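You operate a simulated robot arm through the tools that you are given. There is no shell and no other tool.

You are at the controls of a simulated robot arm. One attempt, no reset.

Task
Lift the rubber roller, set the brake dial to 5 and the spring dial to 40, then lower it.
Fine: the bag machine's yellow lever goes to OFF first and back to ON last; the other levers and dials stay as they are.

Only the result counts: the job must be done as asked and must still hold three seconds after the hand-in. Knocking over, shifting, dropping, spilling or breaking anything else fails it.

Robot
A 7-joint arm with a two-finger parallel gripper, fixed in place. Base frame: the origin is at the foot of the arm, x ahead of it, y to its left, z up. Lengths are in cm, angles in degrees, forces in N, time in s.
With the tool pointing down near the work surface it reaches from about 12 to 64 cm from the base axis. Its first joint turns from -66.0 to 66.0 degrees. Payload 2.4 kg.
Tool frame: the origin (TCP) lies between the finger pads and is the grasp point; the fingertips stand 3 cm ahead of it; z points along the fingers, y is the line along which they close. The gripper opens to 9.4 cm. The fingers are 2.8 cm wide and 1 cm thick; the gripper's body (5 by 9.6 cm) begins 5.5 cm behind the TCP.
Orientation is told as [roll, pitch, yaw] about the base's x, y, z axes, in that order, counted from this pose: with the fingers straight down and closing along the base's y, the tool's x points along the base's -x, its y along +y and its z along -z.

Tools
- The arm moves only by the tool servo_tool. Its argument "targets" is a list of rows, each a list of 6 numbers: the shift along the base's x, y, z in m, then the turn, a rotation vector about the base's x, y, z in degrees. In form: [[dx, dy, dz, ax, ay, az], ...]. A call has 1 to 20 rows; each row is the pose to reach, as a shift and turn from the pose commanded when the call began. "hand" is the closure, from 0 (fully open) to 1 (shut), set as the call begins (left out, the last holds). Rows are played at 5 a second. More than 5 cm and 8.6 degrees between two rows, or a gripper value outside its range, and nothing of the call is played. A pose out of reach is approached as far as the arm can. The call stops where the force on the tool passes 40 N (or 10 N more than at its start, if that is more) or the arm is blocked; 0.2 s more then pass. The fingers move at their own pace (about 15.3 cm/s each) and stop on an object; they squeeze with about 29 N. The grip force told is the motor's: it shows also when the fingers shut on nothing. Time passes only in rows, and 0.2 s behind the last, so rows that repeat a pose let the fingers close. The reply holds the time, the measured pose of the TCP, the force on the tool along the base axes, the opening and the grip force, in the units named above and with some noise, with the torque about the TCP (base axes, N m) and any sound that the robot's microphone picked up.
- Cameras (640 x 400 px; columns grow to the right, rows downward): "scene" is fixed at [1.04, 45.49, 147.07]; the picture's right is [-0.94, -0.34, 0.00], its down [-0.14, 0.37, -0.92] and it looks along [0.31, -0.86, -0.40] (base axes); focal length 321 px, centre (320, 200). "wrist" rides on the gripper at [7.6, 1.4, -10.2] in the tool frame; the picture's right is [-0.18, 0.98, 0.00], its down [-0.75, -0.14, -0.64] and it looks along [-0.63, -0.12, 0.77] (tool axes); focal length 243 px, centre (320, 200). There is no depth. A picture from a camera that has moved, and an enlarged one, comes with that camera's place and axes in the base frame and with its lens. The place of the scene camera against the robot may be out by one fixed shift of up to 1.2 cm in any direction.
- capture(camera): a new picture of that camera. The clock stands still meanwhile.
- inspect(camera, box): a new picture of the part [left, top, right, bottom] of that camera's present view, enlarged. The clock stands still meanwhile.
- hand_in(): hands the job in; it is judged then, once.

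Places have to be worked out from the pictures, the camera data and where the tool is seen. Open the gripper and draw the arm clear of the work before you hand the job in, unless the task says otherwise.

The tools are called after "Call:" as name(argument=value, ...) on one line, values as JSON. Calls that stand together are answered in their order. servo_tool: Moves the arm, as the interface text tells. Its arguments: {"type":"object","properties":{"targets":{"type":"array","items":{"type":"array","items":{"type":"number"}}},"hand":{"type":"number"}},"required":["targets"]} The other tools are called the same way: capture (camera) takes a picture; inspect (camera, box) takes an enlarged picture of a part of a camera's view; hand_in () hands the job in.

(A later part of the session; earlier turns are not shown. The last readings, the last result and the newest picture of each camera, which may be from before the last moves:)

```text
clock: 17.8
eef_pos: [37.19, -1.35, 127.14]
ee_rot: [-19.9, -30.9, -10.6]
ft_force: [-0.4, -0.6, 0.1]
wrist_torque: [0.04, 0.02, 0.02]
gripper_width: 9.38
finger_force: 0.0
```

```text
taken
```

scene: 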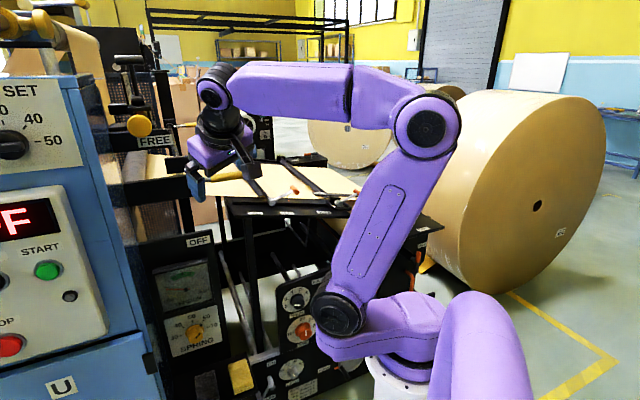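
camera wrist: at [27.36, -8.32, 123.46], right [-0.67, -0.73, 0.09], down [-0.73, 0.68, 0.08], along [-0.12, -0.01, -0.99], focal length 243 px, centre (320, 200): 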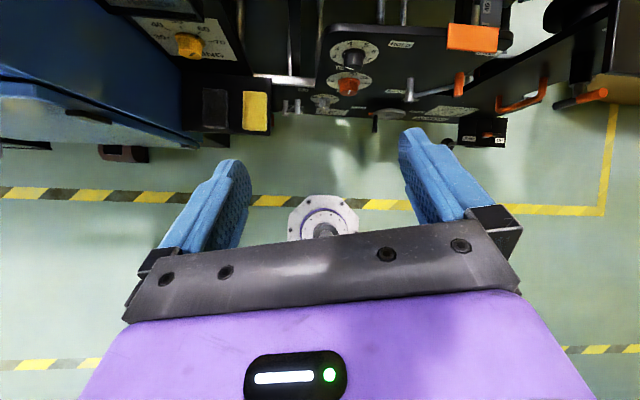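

The arm is back in a normal configuration at (37,-1,127). Now I'll test negative roll (camera toward the right), 95° in free space.

Call:
servo_tool(targets=[[0, 0, 0, -3.3, 3.4, 6.5], [0, 0, 0, -6.6, 6.8, 13], [0, 0, 0, -9.9, 10.2, 19.5], [0, 0, 0, -13.2, 13.6, 26], [0, 0, 0, -16.5, 17, 32.5], [0, 0, 0, -19.8, 20.4, 39], [0, 0, 0, -23.1, 23.8, 45.5], [0, 0, 0, -26.4, 27.2, 52], [0, 0, 0, -29.7, 30.6, 58.5], [0, 0, 0, -33, 34, 65], [0, 0, 0, -36.3, 37.4, 71.5], [0, 0, 0, -39.6, 40.8, 78]])

Call:
capture(camera="scene")

Call:
capture(camera="wrist")

```text
clock: 20.4
eef_pos: [37.19, -1.23, 127.22]
ee_rot: [-30.4, 20.2, 74.8]
ft_force: [-0.4, -0.1, -0.4]
wrist_torque: [-0.01, 0.01, 0.04]
gripper_width: 9.4
finger_force: 0.1
```

```text
taken
```

scene: 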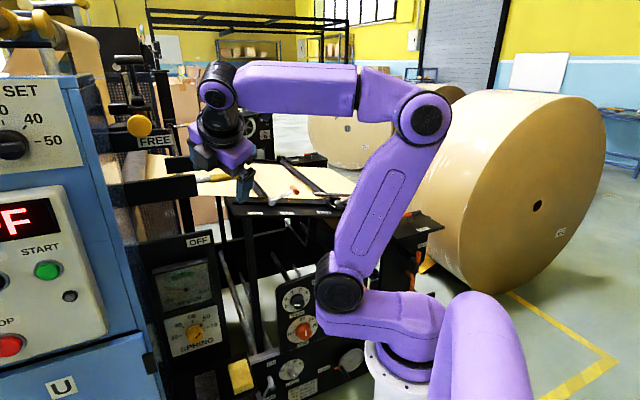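

```text
taken
camera wrist: at [29.79, -3.75, 137.29], right [-0.82, 0.22, -0.53], down [0.04, 0.94, 0.33], along [0.57, 0.24, -0.78], focal length 243 px, centre (320, 200)
```

wrist: 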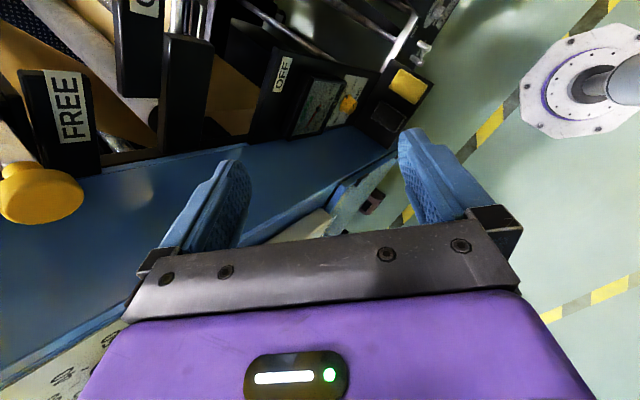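

Negative roll of 98° went freely. I'll continue another 85° the same way to see whether the fully flipped attitude (camera above) is within range.

Call:
servo_tool(targets=[[0, 0, 0, -3.3, 3.4, 6.5], [0, 0, 0, -6.6, 6.8, 13], [0, 0, 0, -9.9, 10.2, 19.5], [0, 0, 0, -13.2, 13.6, 26], [0, 0, 0, -16.5, 17, 32.5], [0, 0, 0, -19.8, 20.4, 39], [0, 0, 0, -23.1, 23.8, 45.5], [0, 0, 0, -26.4, 27.2, 52], [0, 0, 0, -29.7, 30.6, 58.5], [0, 0, 0, -33, 34, 65]])

Call:
capture(camera="scene")

Call:
capture(camera="wrist")

```text
clock: 22.6
eef_pos: [37.27, -1.21, 127.22]
ee_rot: [18.1, 31.6, 166.0]
ft_force: [0.5, 0.1, 0.0]
wrist_torque: [-0.01, -0.01, -0.02]
gripper_width: 9.41
finger_force: 0.0
```

```text
taken
```

scene: 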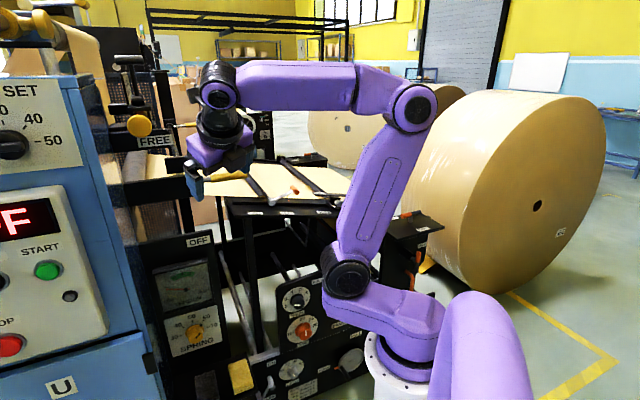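

```text
taken
camera wrist: at [38.72, 0.24, 139.68], right [-0.53, -0.83, 0.16], down [-0.83, 0.55, 0.09], along [-0.16, -0.09, -0.98], focal length 243 px, centre (320, 200)
```

wrist: 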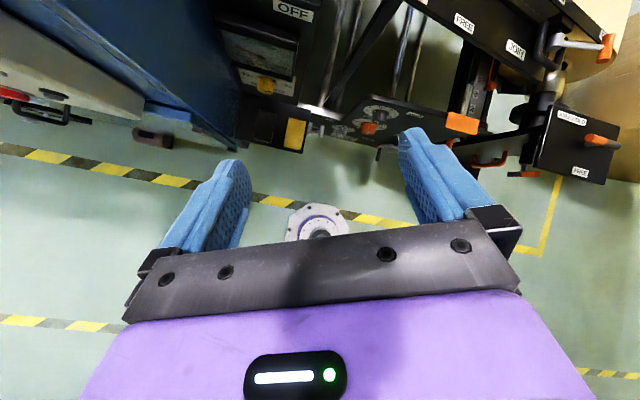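

The flipped attitude (camera on top) is reachable this way. I'll now level the tool to point straight at the panel (direction (0.707,-0.707,0)) with the fingers shut, stopping in front of and above the lever handle at about (42.8,-19.4,121).

Call:
servo_tool(targets=[[0.007, -0.023, -0.008, -2.6, -6.9, -1.5], [0.014, -0.046, -0.016, -5.1, -13.7, -3.0], [0.021, -0.068, -0.023, -7.7, -20.6, -4.4], [0.028, -0.091, -0.031, -10.2, -27.5, -5.9], [0.034, -0.114, -0.039, -12.8, -34.3, -7.4], [0.041, -0.137, -0.047, -15.3, -41.2, -8.9], [0.048, -0.159, -0.054, -17.9, -48, -10.3], [0.055, -0.182, -0.062, -20.4, -54.9, -11.8]], hand=1)

Call:
capture(camera="scene")

Call:
capture(camera="wrist")

```text
clock: 24.4
eef_pos: [42.7, -19.47, 120.73]
ee_rot: [-101.9, 89.8, 33.1]
ft_force: [-0.2, 0.5, -0.3]
wrist_torque: [-0.01, 0.02, -0.02]
gripper_width: 0.0
finger_force: 28.9
```

```text
taken
```

scene: 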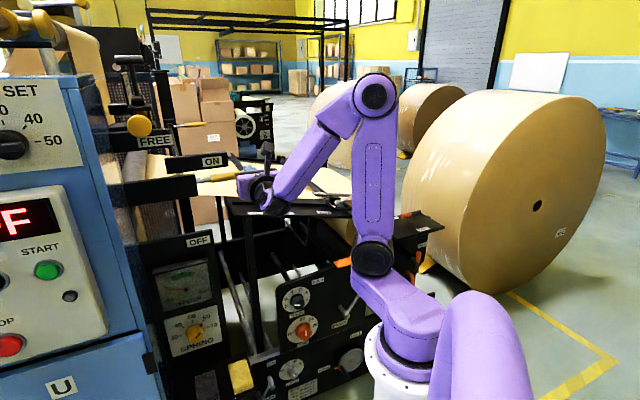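

```text
taken
camera wrist: at [34.41, -13.27, 128.36], right [-0.69, -0.69, -0.19], down [-0.35, 0.56, -0.75], along [0.63, -0.46, -0.63], focal length 243 px, centre (320, 200)
```

wrist: 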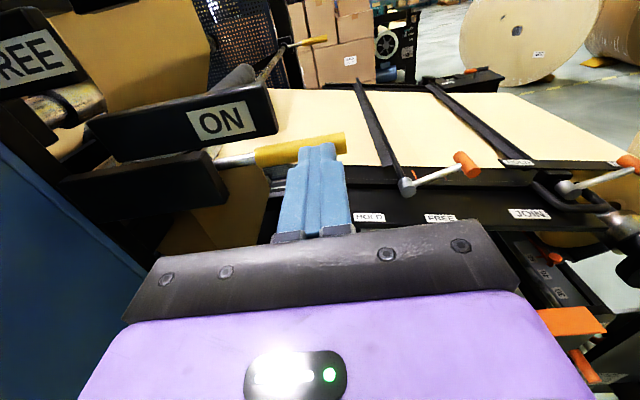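

The tool is level in front of the lever and the picture is upright: fingers just right-below of the yellow handle in view, ON bar to the left. I'll enlarge to note the lever, hub and roller before pushing.

Call:
inspect(camera="wrist", box=[160, 50, 360, 175])

Call:
inspect(camera="scene", box=[110, 110, 270, 210])

```text
3.20 times, centred on (260, 112) of wrist
camera zoom: at [34.41, -13.27, 128.36], right [-0.69, -0.69, -0.19], down [-0.35, 0.56, -0.75], along [0.63, -0.46, -0.63], focal length 776 px, centre (512, 480)
```

zoom: 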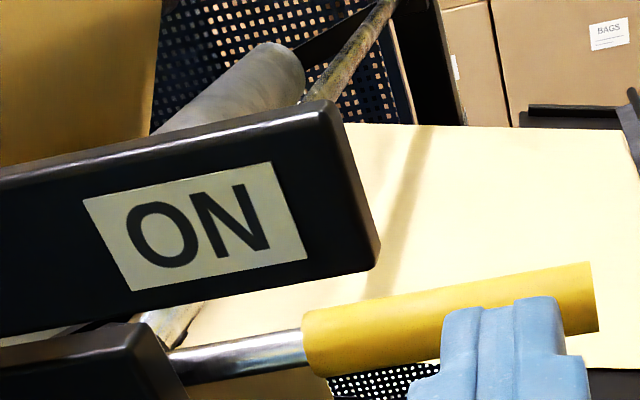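

```text
4.00 times, centred on (190, 160) of scene
camera zoom: at [1.04, 45.49, 147.07], right [-0.94, -0.34, 0.0], down [-0.14, 0.37, -0.92], along [0.31, -0.86, -0.4], focal length 1284 px, centre (840, 360)
```

zoom: 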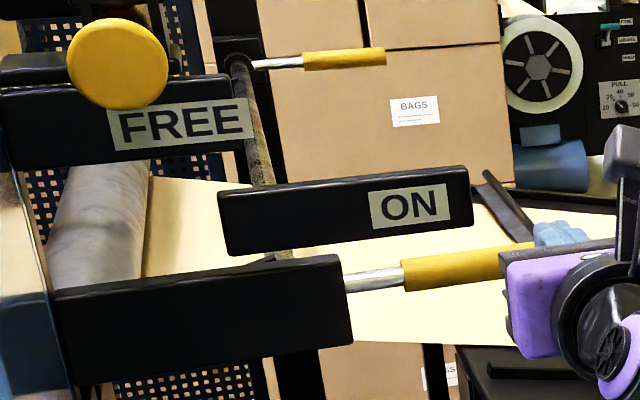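

ON bar's right end is at about e=-20 (along the panel) and z 121–124.6, so there is about 2 cm between it and the gripper body if the tips reach just past the handle's middle. I'll advance straight in above the handle tip, 12 cm, without lowering yet.

Call:
servo_tool(targets=[[0.021, -0.022, 0, 0, 0, 0], [0.042, -0.044, 0, 0, 0, 0], [0.063, -0.067, 0, 0, 0, 0], [0.0835, -0.089, 0, 0, 0, 0]])

Call:
capture(camera="scene")

Call:
capture(camera="wrist")

```text
clock: 25.4
eef_pos: [51.11, -28.35, 120.71]
ee_rot: [-84.5, 89.7, 50.5]
ft_force: [0.0, -0.5, 0.0]
wrist_torque: [0.02, -0.03, -0.01]
gripper_width: 0.0
finger_force: 28.3
```

```text
taken
```

scene: 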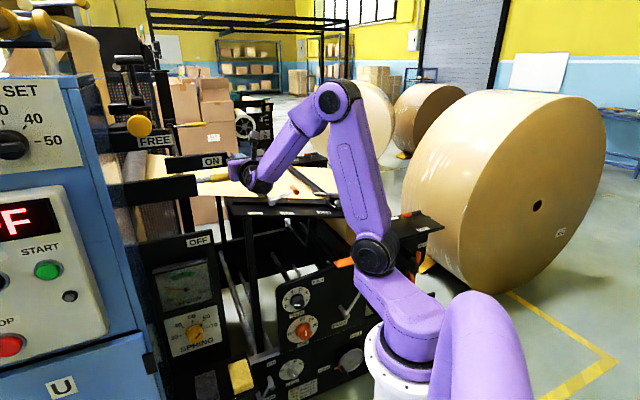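

```text
taken
camera wrist: at [42.82, -22.14, 128.37], right [-0.69, -0.69, -0.19], down [-0.35, 0.56, -0.75], along [0.63, -0.46, -0.63], focal length 243 px, centre (320, 200)
```

wrist: 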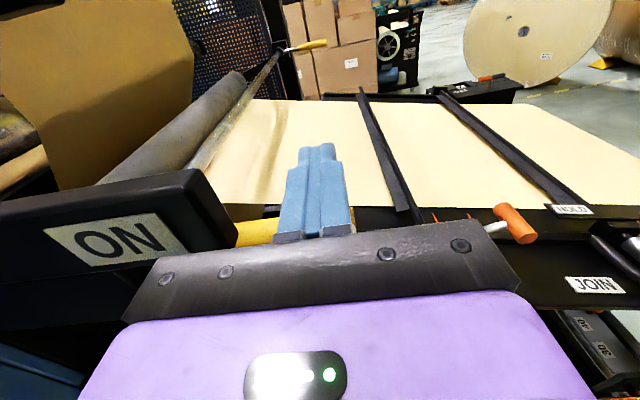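

Fingers sit right over the yellow handle with no contact force. I'll now lower along the handle's arc for about the first 20° and watch the force and sounds.

Call:
servo_tool(targets=[[0, 0, -0.01, 0, 0, 0], [0, 0, -0.02, 0, 0, 0], [0, 0, -0.03, 0, 0, 0], [0, 0, -0.04, 0, 0, 0], [0, 0, -0.0485, 0, 0, 0], [0.0007, 0.0007, -0.058, 0, 0, 0], [0.001, 0.001, -0.068, 0, 0, 0], [0.0018, 0.0018, -0.077, 0, 0, 0]])

Call:
capture(camera="scene")

Call:
capture(camera="wrist")

```text
clock: 27.2
eef_pos: [51.19, -27.98, 113.07]
ee_rot: [-58.2, 89.7, 76.7]
ft_force: [0.6, 0.3, 0.7]
wrist_torque: [-0.02, -0.05, 0.02]
gripper_width: 0.01
finger_force: 28.9
```

```text
taken
```

scene: 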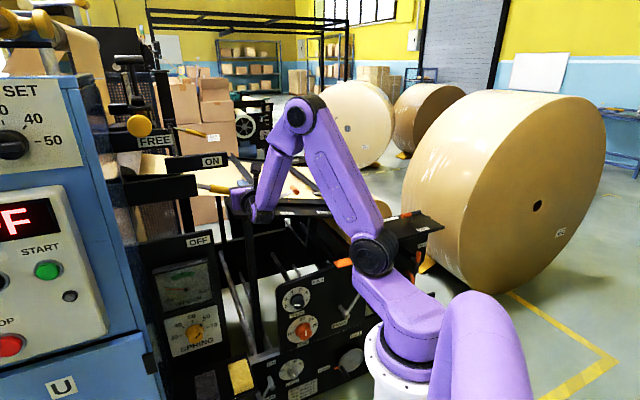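

```text
taken
camera wrist: at [42.91, -21.91, 120.65], right [-0.7, -0.69, -0.19], down [-0.35, 0.56, -0.75], along [0.63, -0.46, -0.63], focal length 243 px, centre (320, 200)
```

wrist: 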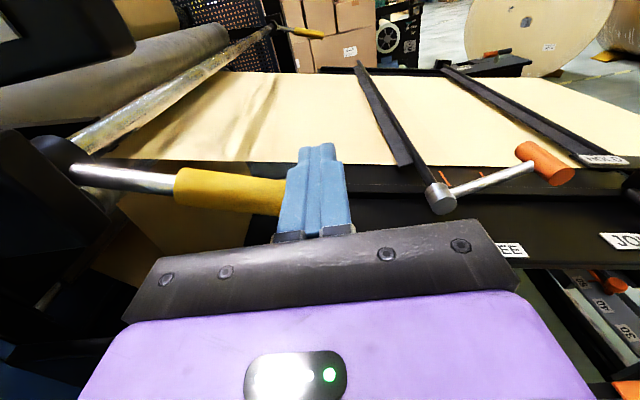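

The handle follows with very little force and stays put (friction), now about 20° down; the far handle turns with it. I'll continue along the arc toward about 60° down.

Call:
servo_tool(targets=[[0.0021, 0.0021, -0.014, 0, 0, 0], [0.0053, 0.0053, -0.028, 0, 0, 0], [0.0095, 0.0095, -0.041, 0, 0, 0], [0.0141, 0.0141, -0.054, 0, 0, 0], [0.0198, 0.0198, -0.066, 0, 0, 0], [0.0255, 0.0255, -0.078, 0, 0, 0]])

Call:
capture(camera="scene")

Call:
capture(camera="wrist")

Call:
inspect(camera="scene", box=[110, 110, 270, 210])

```text
clock: 28.6
eef_pos: [53.83, -25.54, 105.43]
ee_rot: [-56.9, 89.7, 78.2]
ft_force: [0.6, -0.1, 0.1]
wrist_torque: [0.0, 0.0, 0.04]
gripper_width: 0.0
finger_force: 29.0
```

```text
taken
```

scene: 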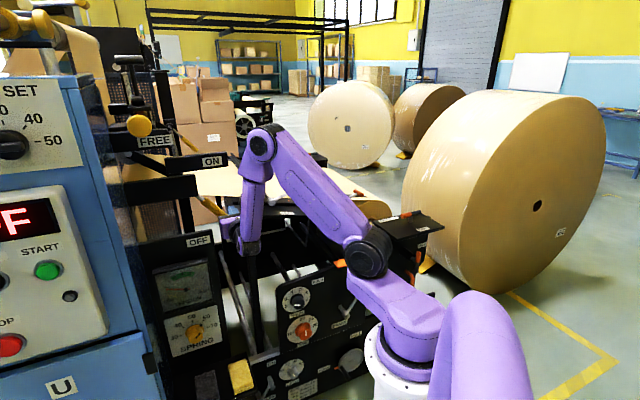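

```text
taken
camera wrist: at [45.49, -19.32, 112.9], right [-0.7, -0.69, -0.19], down [-0.35, 0.56, -0.75], along [0.63, -0.46, -0.63], focal length 243 px, centre (320, 200)
```

wrist: 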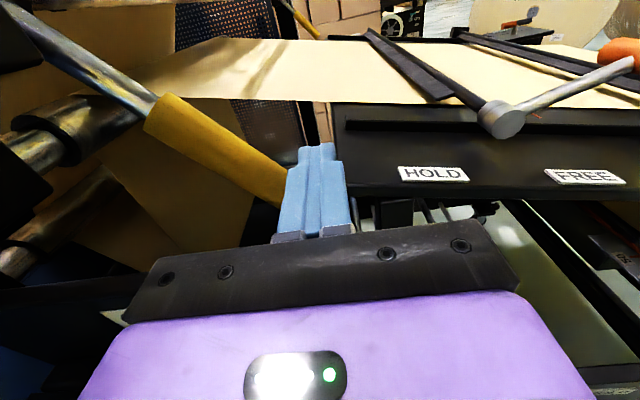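

```text
4.00 times, centred on (190, 160) of scene
camera zoom: at [1.04, 45.49, 147.07], right [-0.94, -0.34, 0.0], down [-0.14, 0.37, -0.92], along [0.31, -0.86, -0.4], focal length 1284 px, centre (840, 360)
```

zoom: 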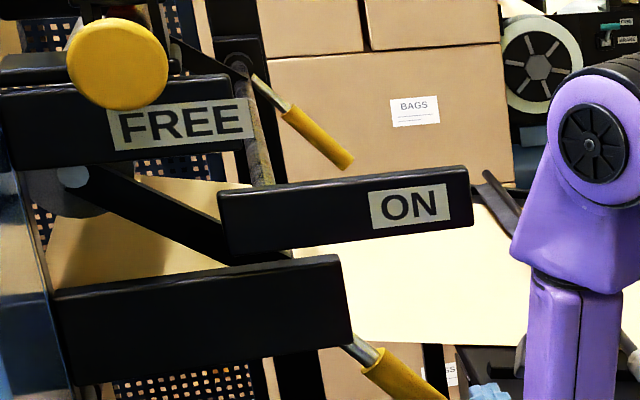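

The grey rubber roller is lifting on its arms as the lever goes down (now about 48°), still with no stop felt. I'll continue in smaller steps toward 60–65°.

Call:
servo_tool(targets=[[0.0035, 0.0035, -0.005, 0, 0, 0], [0.007, 0.007, -0.01, 0, 0, 0], [0.0105, 0.0105, -0.0148, 0, 0, 0], [0.0145, 0.0145, -0.02, 0, 0, 0], [0.018, 0.018, -0.024, 0, 0, 0]])

Call:
capture(camera="wrist")

Call:
inspect(camera="scene", box=[110, 110, 270, 210])

Call:
inspect(camera="scene", box=[150, 180, 278, 260])

```text
clock: 29.8
eef_pos: [55.56, -23.86, 103.07]
ee_rot: [-84.3, 89.8, 50.7]
ft_force: [-0.4, -0.8, -0.1]
wrist_torque: [-0.02, 0.01, 0.04]
gripper_width: 0.0
finger_force: 28.8
```

```text
taken
camera wrist: at [47.33, -17.62, 110.51], right [-0.69, -0.69, -0.19], down [-0.35, 0.56, -0.75], along [0.63, -0.46, -0.63], focal length 243 px, centre (320, 200)
```

wrist: 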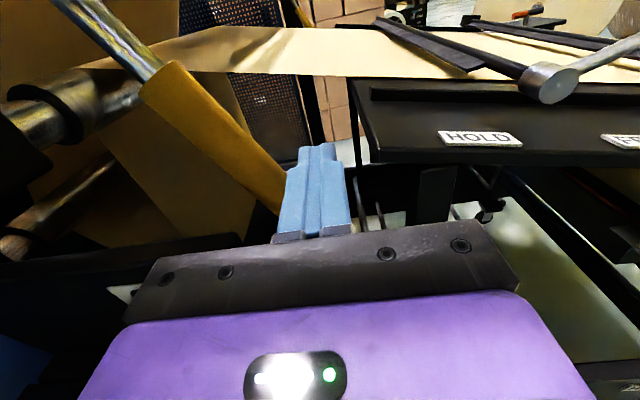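

```text
4.00 times, centred on (190, 160) of scene
camera zoom: at [1.04, 45.49, 147.07], right [-0.94, -0.34, 0.0], down [-0.14, 0.37, -0.92], along [0.31, -0.86, -0.4], focal length 1284 px, centre (840, 360)
```

zoom: 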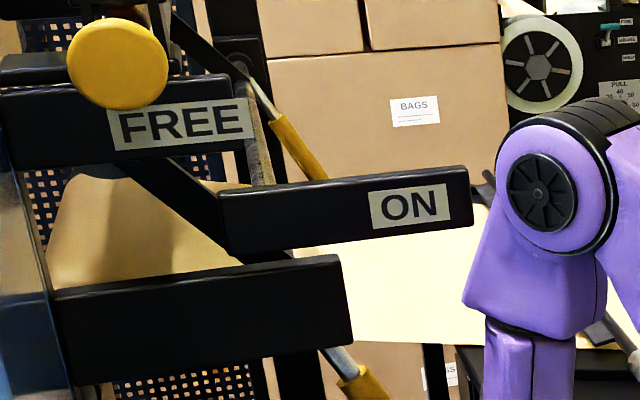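

```text
5.00 times, centred on (214, 220) of scene
camera zoom: at [1.04, 45.49, 147.07], right [-0.94, -0.34, 0.0], down [-0.14, 0.37, -0.92], along [0.31, -0.86, -0.4], focal length 1605 px, centre (850, 100)
```

zoom: 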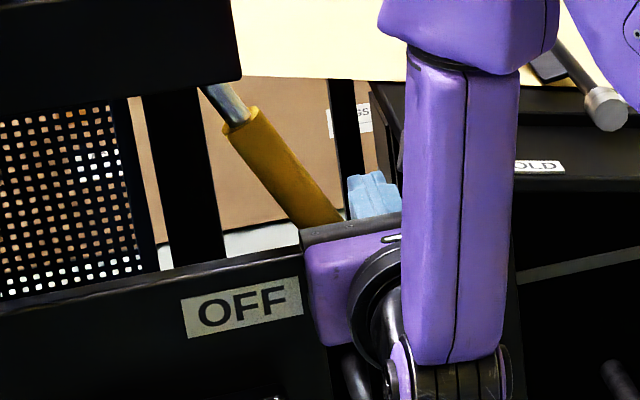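

The lever is about 62° down with its tip coming level with the OFF label; still no stop. I'll push a little further, to about 70°, to find an end stop.

Call:
servo_tool(targets=[[0.0035, 0.0035, -0.0035, 0, 0, 0], [0.007, 0.007, -0.007, 0, 0, 0], [0.0105, 0.0105, -0.0103, 0, 0, 0], [0.014, 0.014, -0.0135, 0, 0, 0]])

Call:
capture(camera="wrist")

Call:
inspect(camera="scene", box=[150, 180, 278, 260])

```text
clock: 30.5
eef_pos: [56.04, -23.6, 102.6]
ee_rot: [-152.9, 89.3, -19.1]
ft_force: [-5.4, -0.9, 2.5]
wrist_torque: [-0.04, 0.04, -0.05]
gripper_width: 0.0
finger_force: 28.8
stopped in row 3: the force on the tool passed its limit at 48 N (the readings are from after the stop); the commanded pose is now the measured one
```

```text
taken
camera wrist: at [47.73, -17.12, 109.96], right [-0.71, -0.68, -0.19], down [-0.33, 0.56, -0.76], along [0.62, -0.47, -0.62], focal length 243 px, centre (320, 200)
```

wrist: 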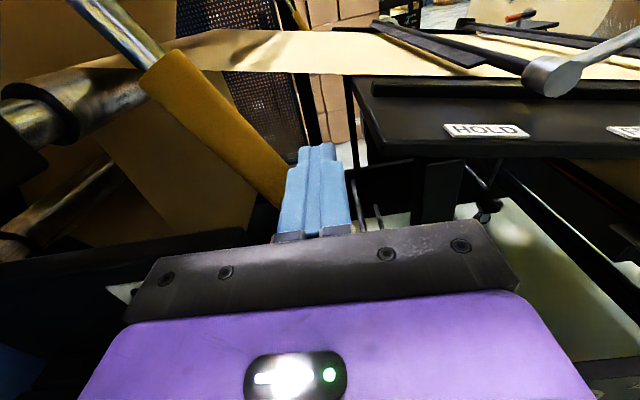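

```text
5.00 times, centred on (214, 220) of scene
camera zoom: at [1.02, 45.49, 147.07], right [-0.94, -0.34, 0.0], down [-0.14, 0.37, -0.92], along [0.31, -0.86, -0.4], focal length 1605 px, centre (850, 100)
```

zoom: 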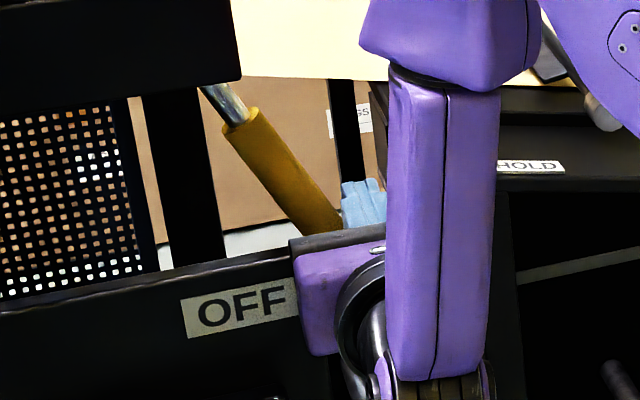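

The push met a hard stop (48 N, direction square to the lever) at about 62°, beside OFF — lever's end position. I'll ease off to the right and withdraw straight back, then check the lever holds.

Call:
servo_tool(targets=[[-0.006, -0.006, 0.004, 0, 0, 0], [-0.008, -0.008, 0.005, 0, 0, 0], [-0.033, 0.017, 0.005, 0, 0, 0], [-0.063, 0.047, 0.005, 0, 0, 0], [-0.093, 0.077, 0.005, 0, 0, 0], [-0.123, 0.107, 0.005, 0, 0, 0]])

Call:
capture(camera="wrist")

Call:
capture(camera="scene")

Call:
inspect(camera="scene", box=[110, 100, 270, 200])

Call:
inspect(camera="scene", box=[150, 180, 278, 260])

```text
clock: 31.9
eef_pos: [43.61, -12.69, 103.09]
ee_rot: [-153.0, 89.2, -18.9]
ft_force: [-0.3, 0.3, -0.5]
wrist_torque: [0.0, -0.01, 0.04]
gripper_width: 0.0
finger_force: 29.1
```

```text
taken
camera wrist: at [35.38, -6.35, 110.48], right [-0.7, -0.68, -0.19], down [-0.33, 0.56, -0.76], along [0.63, -0.47, -0.62], focal length 243 px, centre (320, 200)
```

wrist: 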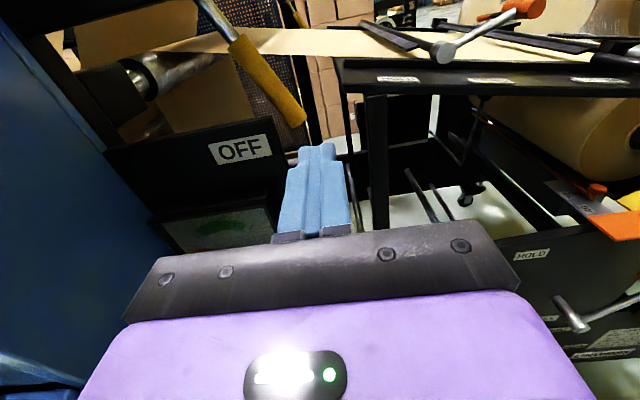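

```text
taken
```

scene: 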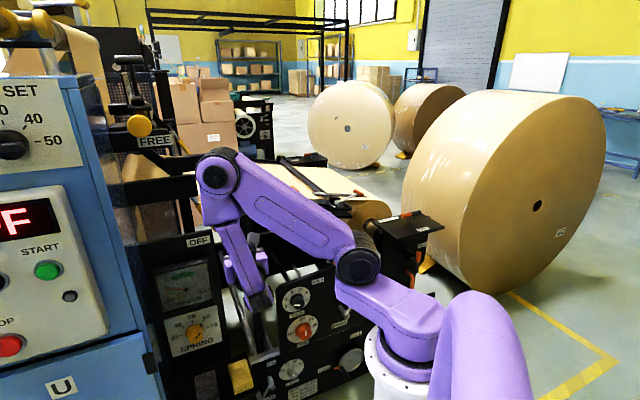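

```text
4.00 times, centred on (190, 150) of scene
camera zoom: at [1.04, 45.48, 147.07], right [-0.94, -0.34, 0.0], down [-0.14, 0.37, -0.92], along [0.31, -0.86, -0.4], focal length 1284 px, centre (840, 400)
```

zoom: 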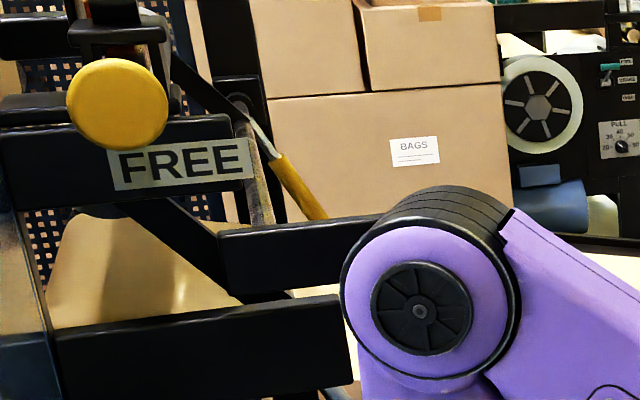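

```text
5.00 times, centred on (214, 220) of scene
camera zoom: at [1.04, 45.48, 147.07], right [-0.94, -0.34, 0.0], down [-0.14, 0.37, -0.92], along [0.31, -0.86, -0.4], focal length 1605 px, centre (850, 100)
```

zoom: 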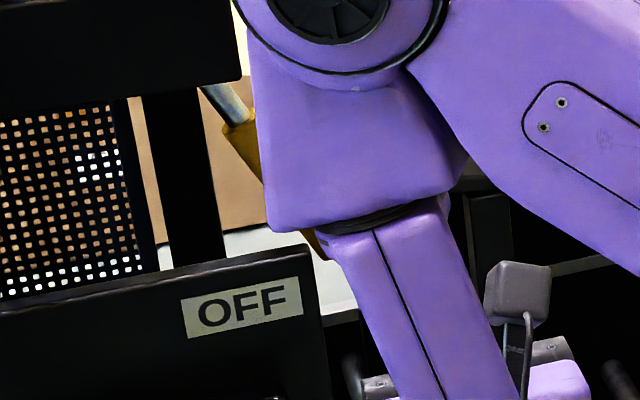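

The lever stays at OFF (handle now slants down right of the OFF label) and the roller is up. Next, the SPRING dial: I'll open the fingers, straighten the small tool misalignment and move down in front of the dial (centre about e=-36, z=70), stopping about 8 cm short of it.

Call:
servo_tool(targets=[[0.012, 0.028, -0.025, 0.2, 0.2, 0.3], [0.028, 0.06, -0.06, 0.4, 0.4, 0.6], [0.044, 0.09, -0.095, 0.5, 0.5, 0.9], [0.059, 0.113, -0.131, 0.5, 0.5, 0.9], [0.069, 0.109, -0.171, 0.5, 0.5, 0.9], [0.079, 0.105, -0.211, 0.5, 0.5, 0.9], [0.089, 0.1, -0.251, 0.5, 0.5, 0.9], [0.099, 0.096, -0.291, 0.5, 0.5, 0.9], [0.108, 0.092, -0.331, 0.5, 0.5, 0.9]], hand=0)

Call:
capture(camera="wrist")

Call:
capture(camera="scene")

```text
clock: 33.9
eef_pos: [54.4, -3.57, 70.19]
ee_rot: [-78.6, 89.6, 56.3]
ft_force: [-0.3, -0.2, 0.2]
wrist_torque: [0.0, 0.01, 0.01]
gripper_width: 9.42
finger_force: 0.1
```

```text
taken
camera wrist: at [46.2, 2.61, 77.65], right [-0.69, -0.69, -0.19], down [-0.35, 0.56, -0.75], along [0.63, -0.46, -0.63], focal length 243 px, centre (320, 200)
```

wrist: 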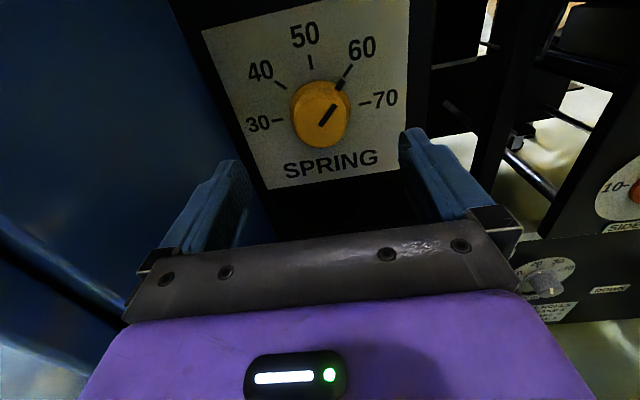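

```text
taken
```

scene: 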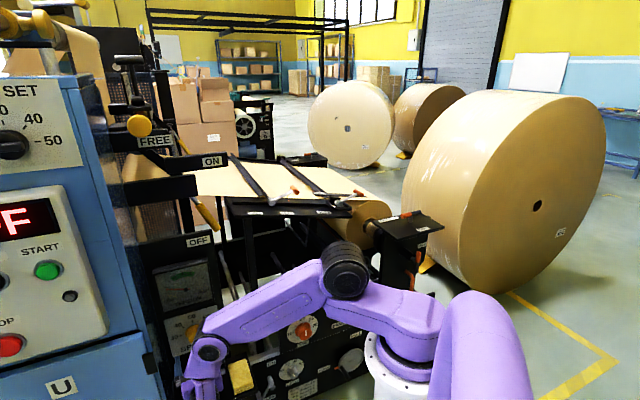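

The dial is dead ahead: centre computed at (62.45,-11.8,70.0), matching earlier; tool axis is straight at e=-35.9, z=70.2. I'll roll 60° clockwise here first (then turn the knob counter-clockwise in stages, re-gripping as needed).

Call:
servo_tool(targets=[[0, 0, -0.001, 5.3, -5.3, 0], [0, 0, -0.001, 10.6, -10.6, 0], [-0.0006, -0.0006, -0.002, 15.9, -15.9, 0], [-0.0006, -0.0006, -0.002, 21.2, -21.2, 0], [-0.0006, -0.0006, -0.002, 26.5, -26.5, 0], [-0.0006, -0.0006, -0.002, 31.8, -31.8, 0], [-0.0006, -0.0006, -0.002, 37.1, -37.1, 0], [-0.0006, -0.0006, -0.002, 42.4, -42.4, 0]])

Call:
capture(camera="wrist")

Call:
capture(camera="scene")

```text
clock: 35.7
eef_pos: [54.66, -3.59, 69.75]
ee_rot: [-89.8, 29.5, 45.1]
ft_force: [0.1, 1.2, -0.2]
wrist_torque: [-0.01, -0.02, 0.04]
gripper_width: 9.42
finger_force: 0.0
```

```text
taken
camera wrist: at [42.03, -1.6, 72.16], right [-0.23, -0.23, -0.95], down [0.06, 0.97, -0.25], along [0.97, -0.11, -0.21], focal length 243 px, centre (320, 200)
```

wrist: 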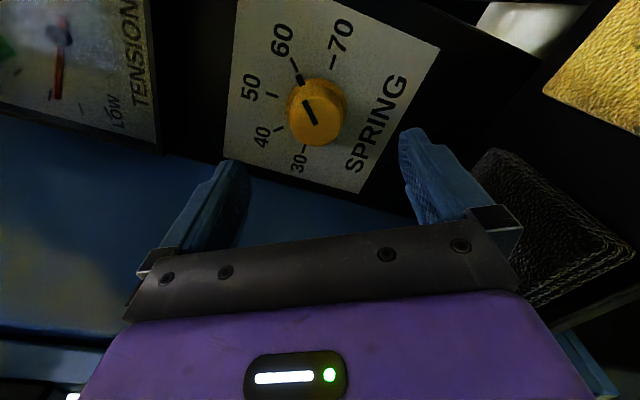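

```text
taken
```

scene: 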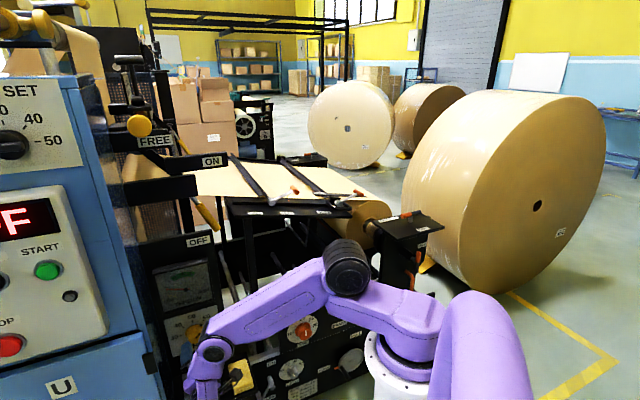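

The roll went fine; measured TCP is about (54.7,-3.6,69.75). I'll enlarge the view to check that the knob is centred on the tool axis (its face should appear at about column 320, row 125).

Call:
inspect(camera="wrist", box=[224, 50, 416, 170])

Call:
servo_tool(targets=[[0, 0, 0, 0, 0, 0]])

```text
3.33 times, centred on (320, 110) of wrist
camera zoom: at [42.03, -1.6, 72.16], right [-0.23, -0.23, -0.95], down [0.06, 0.97, -0.25], along [0.97, -0.11, -0.21], focal length 809 px, centre (320, 500)
```

zoom: 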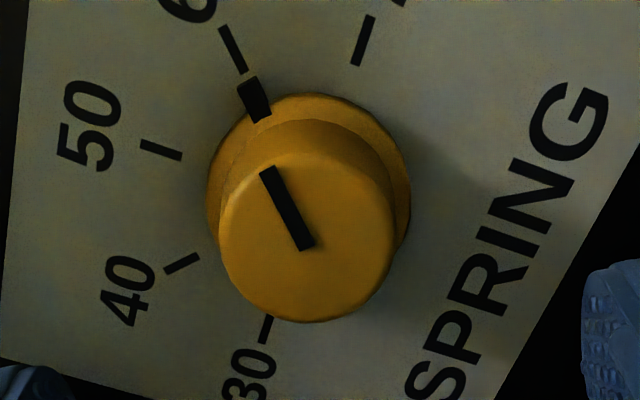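

```text
clock: 36.1
eef_pos: [54.59, -3.57, 69.7]
ee_rot: [-89.9, 29.6, 45.1]
ft_force: [0.2, -0.3, 0.0]
wrist_torque: [-0.03, -0.01, -0.02]
gripper_width: 9.41
finger_force: 0.1
```

The knob face appears about 0.3 cm up and slightly right of the tool axis, agreeing with my dial estimate (e=-35.85, z=70.0). I'll correct that and advance 7.3 cm so that the fingertips stop about 1 cm off the panel, straddling the knob.

Call:
servo_tool(targets=[[0.004, -0.007, 0.003, 0, 0, 0], [0.019, -0.022, 0.003, 0, 0, 0], [0.034, -0.037, 0.003, 0, 0, 0], [0.05, -0.053, 0.003, 0, 0, 0]])

Call:
capture(camera="wrist")

Call:
capture(camera="scene")

```text
clock: 37.1
eef_pos: [59.43, -9.17, 70.01]
ee_rot: [-89.8, 29.7, 45.0]
ft_force: [-1.2, -1.8, -0.4]
wrist_torque: [-0.05, -0.02, 0.08]
gripper_width: 9.41
finger_force: 0.1
```

```text
taken
camera wrist: at [46.95, -7.05, 72.53], right [-0.23, -0.23, -0.94], down [0.06, 0.97, -0.25], along [0.97, -0.11, -0.21], focal length 243 px, centre (320, 200)
```

wrist: 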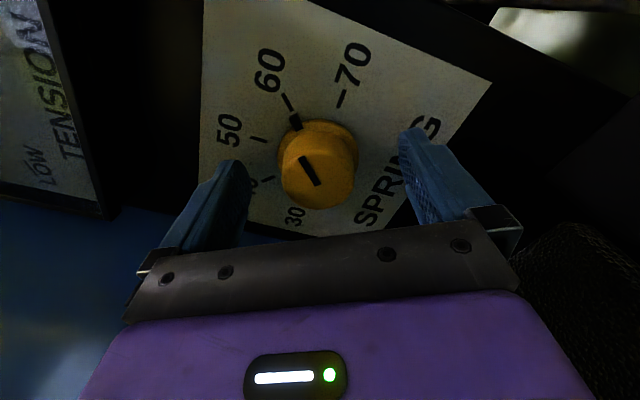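

```text
taken
```

scene: 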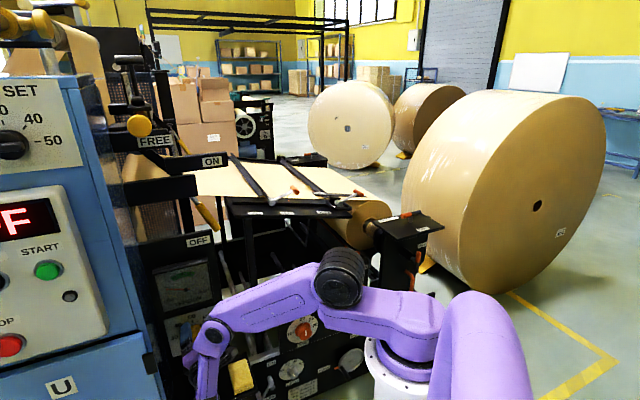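

The knob is now between the fingers. The reading shows a faint side force and 0.3 cm sideways deviation, so I'll hold one row to see if that is just noise.

Call:
servo_tool(targets=[[0, 0, 0, 0, 0, 0], [0, 0, 0, 0, 0, 0]])

Call:
inspect(camera="wrist", box=[224, 80, 416, 200])

Call:
inspect(camera="scene", box=[120, 290, 280, 390])

```text
clock: 37.7
eef_pos: [59.4, -8.94, 70.15]
ee_rot: [-89.8, 29.7, 45.1]
ft_force: [-0.3, 0.4, -0.1]
wrist_torque: [-0.02, 0.0, 0.02]
gripper_width: 9.39
finger_force: 0.1
```

```text
3.33 times, centred on (320, 140) of wrist
camera zoom: at [46.99, -6.9, 72.55], right [-0.23, -0.23, -0.95], down [0.06, 0.97, -0.25], along [0.97, -0.11, -0.21], focal length 809 px, centre (320, 400)
```

zoom: 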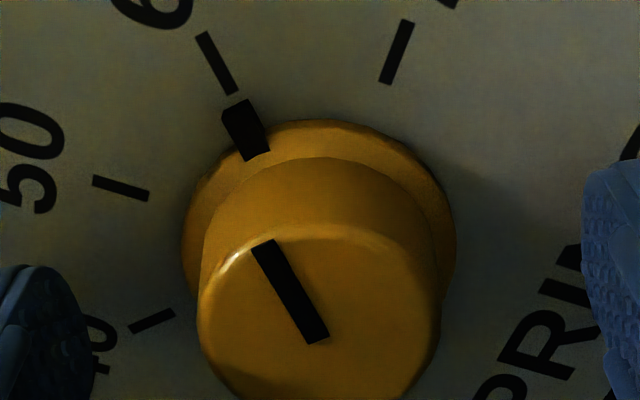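

```text
4.00 times, centred on (200, 340) of scene
camera zoom: at [1.04, 45.49, 147.07], right [-0.94, -0.34, 0.0], down [-0.14, 0.37, -0.92], along [0.31, -0.86, -0.4], focal length 1284 px, centre (800, -360)
```

zoom: 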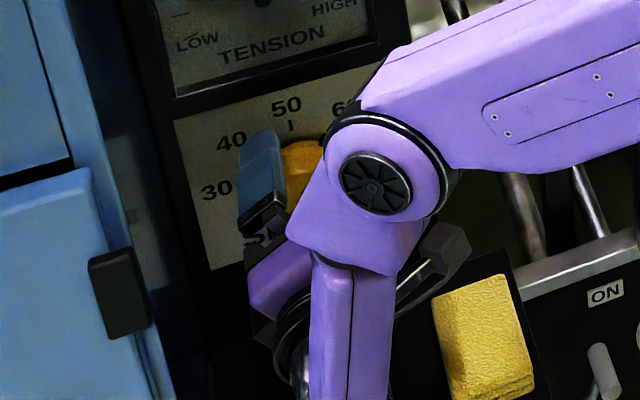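

Force was just noise, and the knob is well centred on the tool axis. I'll close the fingers on the knob.

Call:
servo_tool(targets=[[0, 0, 0, 0, 0, 0], [0, 0, 0, 0, 0, 0], [0, 0, 0, 0, 0, 0]], hand=1)

Call:
inspect(camera="wrist", box=[224, 60, 416, 180])

```text
clock: 38.5
eef_pos: [59.5, -8.89, 70.21]
ee_rot: [-90.0, 29.6, 45.1]
ft_force: [-0.6, 0.8, 5.8]
wrist_torque: [-0.13, -0.17, -0.09]
gripper_width: 4.4
finger_force: 45.0
```

```text
3.33 times, centred on (320, 120) of wrist
camera zoom: at [47.02, -6.87, 72.59], right [-0.23, -0.23, -0.95], down [0.06, 0.97, -0.25], along [0.97, -0.11, -0.21], focal length 809 px, centre (320, 467)
```

zoom: 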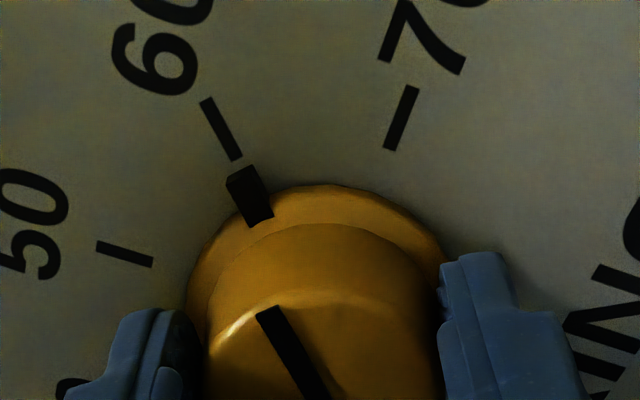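

Gripped at 4.4 cm. Now I'll turn the knob counter-clockwise by 55° (rolling the tool from +60° back to +5°).

Call:
servo_tool(targets=[[0, 0, 0.001, -3.9, 3.9, 0], [0, 0, 0.001, -7.8, 7.8, 0], [0, 0, 0.001, -11.7, 11.7, 0], [0, 0, 0.001, -15.6, 15.6, 0], [0, 0, 0.001, -19.5, 19.5, 0], [0, 0, 0.001, -23.4, 23.4, 0], [0, 0, 0.001, -27.3, 27.3, 0], [0, 0, 0.001, -31.2, 31.2, 0], [0, 0, 0.001, -35.1, 35.1, 0], [0, 0, 0.001, -38.9, 38.9, 0]])

Call:
capture(camera="wrist")

Call:
inspect(camera="wrist", box=[224, 60, 416, 180])

```text
clock: 40.7
eef_pos: [59.53, -8.8, 70.38]
ee_rot: [-91.8, 84.6, 43.5]
ft_force: [3.7, 11.1, 20.6]
wrist_torque: [0.08, -0.04, 0.07]
gripper_width: 4.4
finger_force: 45.6
```

```text
taken
camera wrist: at [50.82, -3.02, 77.62], right [-0.68, -0.68, -0.27], down [-0.31, 0.6, -0.74], along [0.67, -0.42, -0.62], focal length 243 px, centre (320, 200)
```

wrist: 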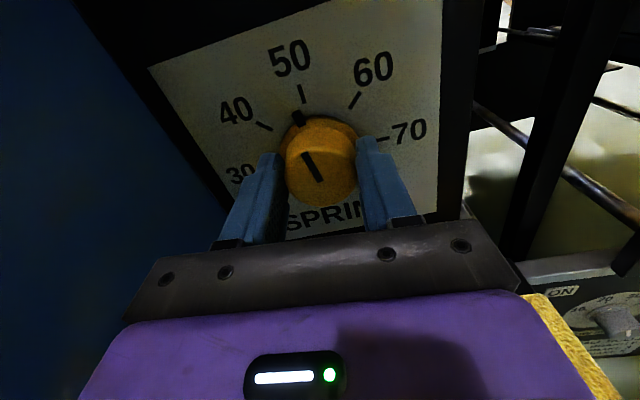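

```text
3.33 times, centred on (320, 120) of wrist
camera zoom: at [50.82, -3.02, 77.62], right [-0.68, -0.68, -0.27], down [-0.31, 0.6, -0.74], along [0.67, -0.42, -0.62], focal length 809 px, centre (320, 467)
```

zoom: 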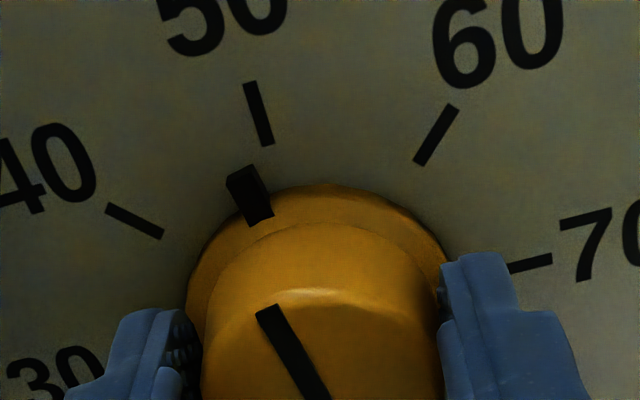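

The knob followed without slip; the pointer now reads just under 50 (about -10° from top), so it started right at 60 and needs another 35° counter-clockwise. The side force shows I gripped about 0.3 cm off its axis (true axis e≈-36.0, z≈69.85). I'll open, recentre, and roll back clockwise to +40° with fingers open.

Call:
servo_tool(targets=[[0, 0, 0, 0, 0, 0], [0, 0, 0, 0, 0, 0], [0.0033, 0.0008, -0.0034, 0, 0, 0], [0.0033, 0.0008, -0.0034, 5, -5, 0], [0.0033, 0.0008, -0.0034, 10, -10, 0], [0.0033, 0.0008, -0.0034, 15, -15, 0], [0.0033, 0.0008, -0.0034, 20, -20, 0], [0.0033, 0.0008, -0.0034, 24.7, -24.7, 0]], hand=0)

Call:
capture(camera="wrist")

Call:
inspect(camera="wrist", box=[224, 60, 416, 180])

```text
clock: 42.5
eef_pos: [58.99, -8.9, 69.92]
ee_rot: [-89.8, 49.6, 45.2]
ft_force: [-0.1, -0.4, 0.2]
wrist_torque: [0.03, -0.01, 0.02]
gripper_width: 9.41
finger_force: 0.1
out of reach, approached as far as the arm can: row 3, 4, 5, 6, 7, 8
```

```text
taken
camera wrist: at [47.48, -5.93, 74.78], right [-0.45, -0.44, -0.78], down [-0.03, 0.88, -0.48], along [0.89, -0.19, -0.41], focal length 243 px, centre (320, 200)
```

wrist: 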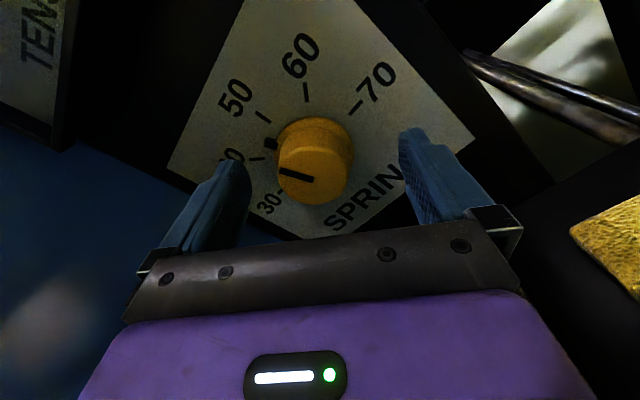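

```text
3.33 times, centred on (320, 120) of wrist
camera zoom: at [47.48, -5.93, 74.78], right [-0.45, -0.44, -0.78], down [-0.03, 0.88, -0.48], along [0.89, -0.19, -0.41], focal length 809 px, centre (320, 467)
```

zoom: 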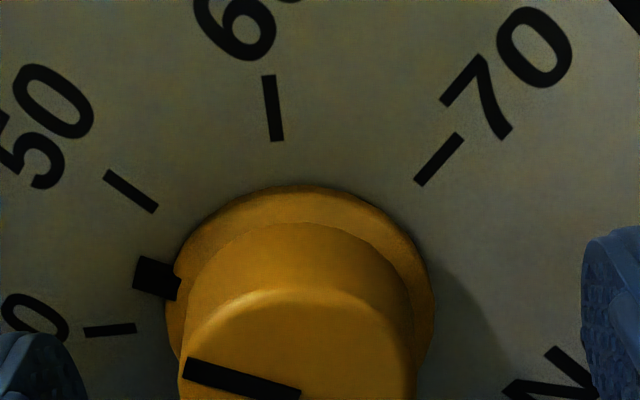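

Part of the recentring was reported out of reach (arm nearly fully stretched here), leaving me at (59.0,-8.9,69.9). The pointer now shows about 46. I'll pull back a touch, where I have more reach, shift left, and check the centring in an enlarged view.

Call:
servo_tool(targets=[[0.0, 0.004, 0, 0, 0, 0], [0.0014, 0.007, 0, 0, 0, 0]])

Call:
inspect(camera="wrist", box=[224, 90, 416, 210])

Call:
servo_tool(targets=[[0, 0, 0, 0, 0, 0]])

```text
clock: 43.1
eef_pos: [59.2, -8.3, 69.93]
ee_rot: [-89.6, 49.7, 45.2]
ft_force: [-0.1, -0.5, -0.9]
wrist_torque: [-0.01, 0.01, 0.02]
gripper_width: 9.41
finger_force: 0.1
```

```text
3.33 times, centred on (320, 150) of wrist
camera zoom: at [47.62, -5.26, 74.84], right [-0.45, -0.44, -0.78], down [-0.03, 0.88, -0.48], along [0.89, -0.19, -0.41], focal length 809 px, centre (320, 367)
```

zoom: 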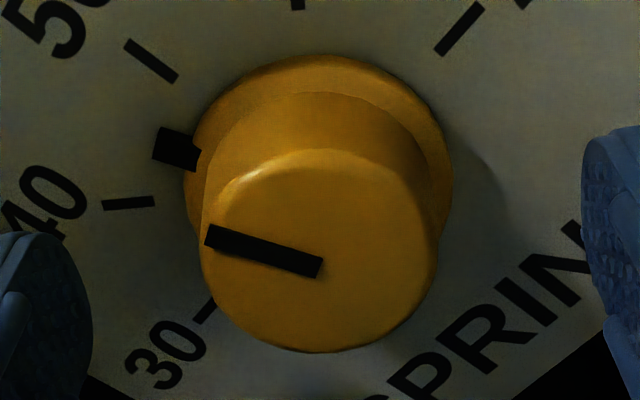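

```text
clock: 43.5
eef_pos: [59.18, -8.22, 70.02]
ee_rot: [-89.7, 49.8, 45.2]
ft_force: [-0.7, 0.2, -0.4]
wrist_torque: [0.0, 0.01, -0.02]
gripper_width: 9.42
finger_force: 0.1
```

Centred now (e=-36.0, z=70.0); by projecting pointer and ticks the pointer is at -20° (about 45.6), so 25° more counter-clockwise is needed. I'll close on the knob here.

Call:
servo_tool(targets=[[0, 0, -0.001, 0, 0, 0], [0, 0, -0.001, 0, 0, 0], [0, 0, -0.001, 0, 0, 0]], hand=1)

Call:
inspect(camera="wrist", box=[224, 90, 416, 210])

```text
clock: 44.3
eef_pos: [59.2, -8.27, 70.08]
ee_rot: [-89.7, 49.8, 45.2]
ft_force: [0.5, 0.7, 0.1]
wrist_torque: [-0.02, -0.05, 0.04]
gripper_width: 4.29
finger_force: 44.8
```

```text
3.33 times, centred on (320, 150) of wrist
camera zoom: at [47.63, -5.25, 74.85], right [-0.45, -0.45, -0.78], down [-0.04, 0.88, -0.48], along [0.89, -0.19, -0.41], focal length 809 px, centre (320, 367)
```

zoom: 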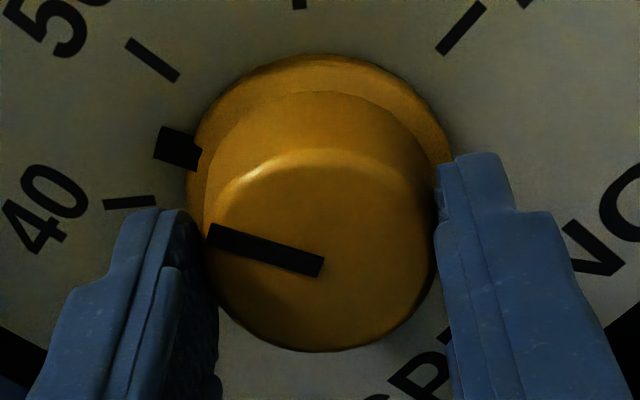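

Grip is clean with almost no side force. Turning 25° counter-clockwise now.

Call:
servo_tool(targets=[[0, 0, -0.001, -3.5, 3.5, 0], [0, 0, -0.001, -7.1, 7.1, 0], [0, 0, -0.001, -10.6, 10.6, 0], [0, 0, -0.001, -14.1, 14.1, 0], [0, 0, -0.001, -17.7, 17.7, 0], [0, 0, -0.001, -17.7, 17.7, 0]])

Call:
inspect(camera="wrist", box=[224, 90, 416, 210])

```text
clock: 45.7
eef_pos: [59.12, -8.18, 70.12]
ee_rot: [-90.5, 74.8, 44.9]
ft_force: [21.0, 3.0, 11.7]
wrist_torque: [0.01, -0.02, 0.72]
gripper_width: 4.21
finger_force: 45.0
out of reach, approached as far as the arm can: row 1, 2, 3, 4, 5, 6
```

```text
3.33 times, centred on (320, 150) of wrist
camera zoom: at [49.28, -3.32, 76.95], right [-0.63, -0.64, -0.44], down [-0.22, 0.69, -0.69], along [0.74, -0.34, -0.58], focal length 809 px, centre (320, 367)
```

zoom: 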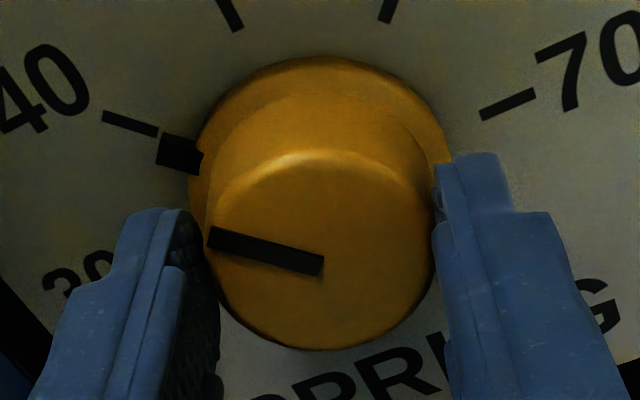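

The pointer now reads about -47° (39.4), but the arm is at its reach limit and holds about 24 N of side load. I'll ease toward the load direction before releasing so the knob does not spring.

Call:
servo_tool(targets=[[0.0008, 0.0005, 0.0005, 0, 0, 0], [0.0015, 0.0008, 0.001, 0, 0, 0]])

```text
clock: 46.3
eef_pos: [59.06, -8.1, 70.14]
ee_rot: [-90.3, 74.8, 44.6]
ft_force: [3.6, 8.4, 18.8]
wrist_torque: [-0.19, -0.2, 0.76]
gripper_width: 4.23
finger_force: 44.5
```

Sideways load dropped; about 19 N upward remains, so I'll raise by 0.2 cm and go a hair left.

Call:
servo_tool(targets=[[0.0003, 0.0006, 0.001, 0, 0, 0], [0.0004, 0.001, 0.002, 0, 0, 0]])

Call:
inspect(camera="wrist", box=[224, 90, 416, 210])

```text
clock: 46.9
eef_pos: [58.98, -8.03, 70.11]
ee_rot: [-89.4, 74.8, 45.7]
ft_force: [9.9, 6.5, 2.9]
wrist_torque: [-0.65, -0.71, 0.47]
gripper_width: 4.21
finger_force: 44.5
```

```text
3.33 times, centred on (320, 150) of wrist
camera zoom: at [49.35, -3.27, 77.02], right [-0.64, -0.64, -0.43], down [-0.22, 0.69, -0.69], along [0.74, -0.34, -0.58], focal length 809 px, centre (320, 367)
```

zoom: 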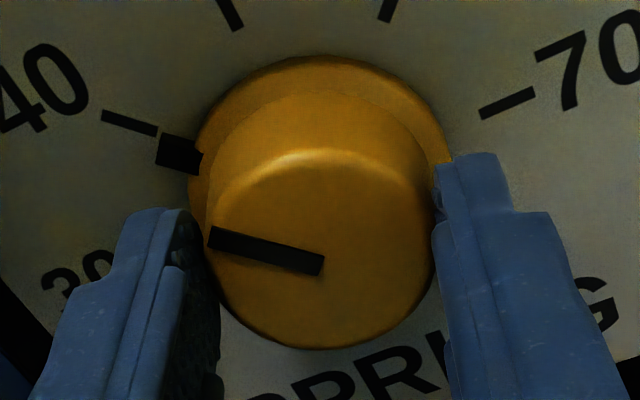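

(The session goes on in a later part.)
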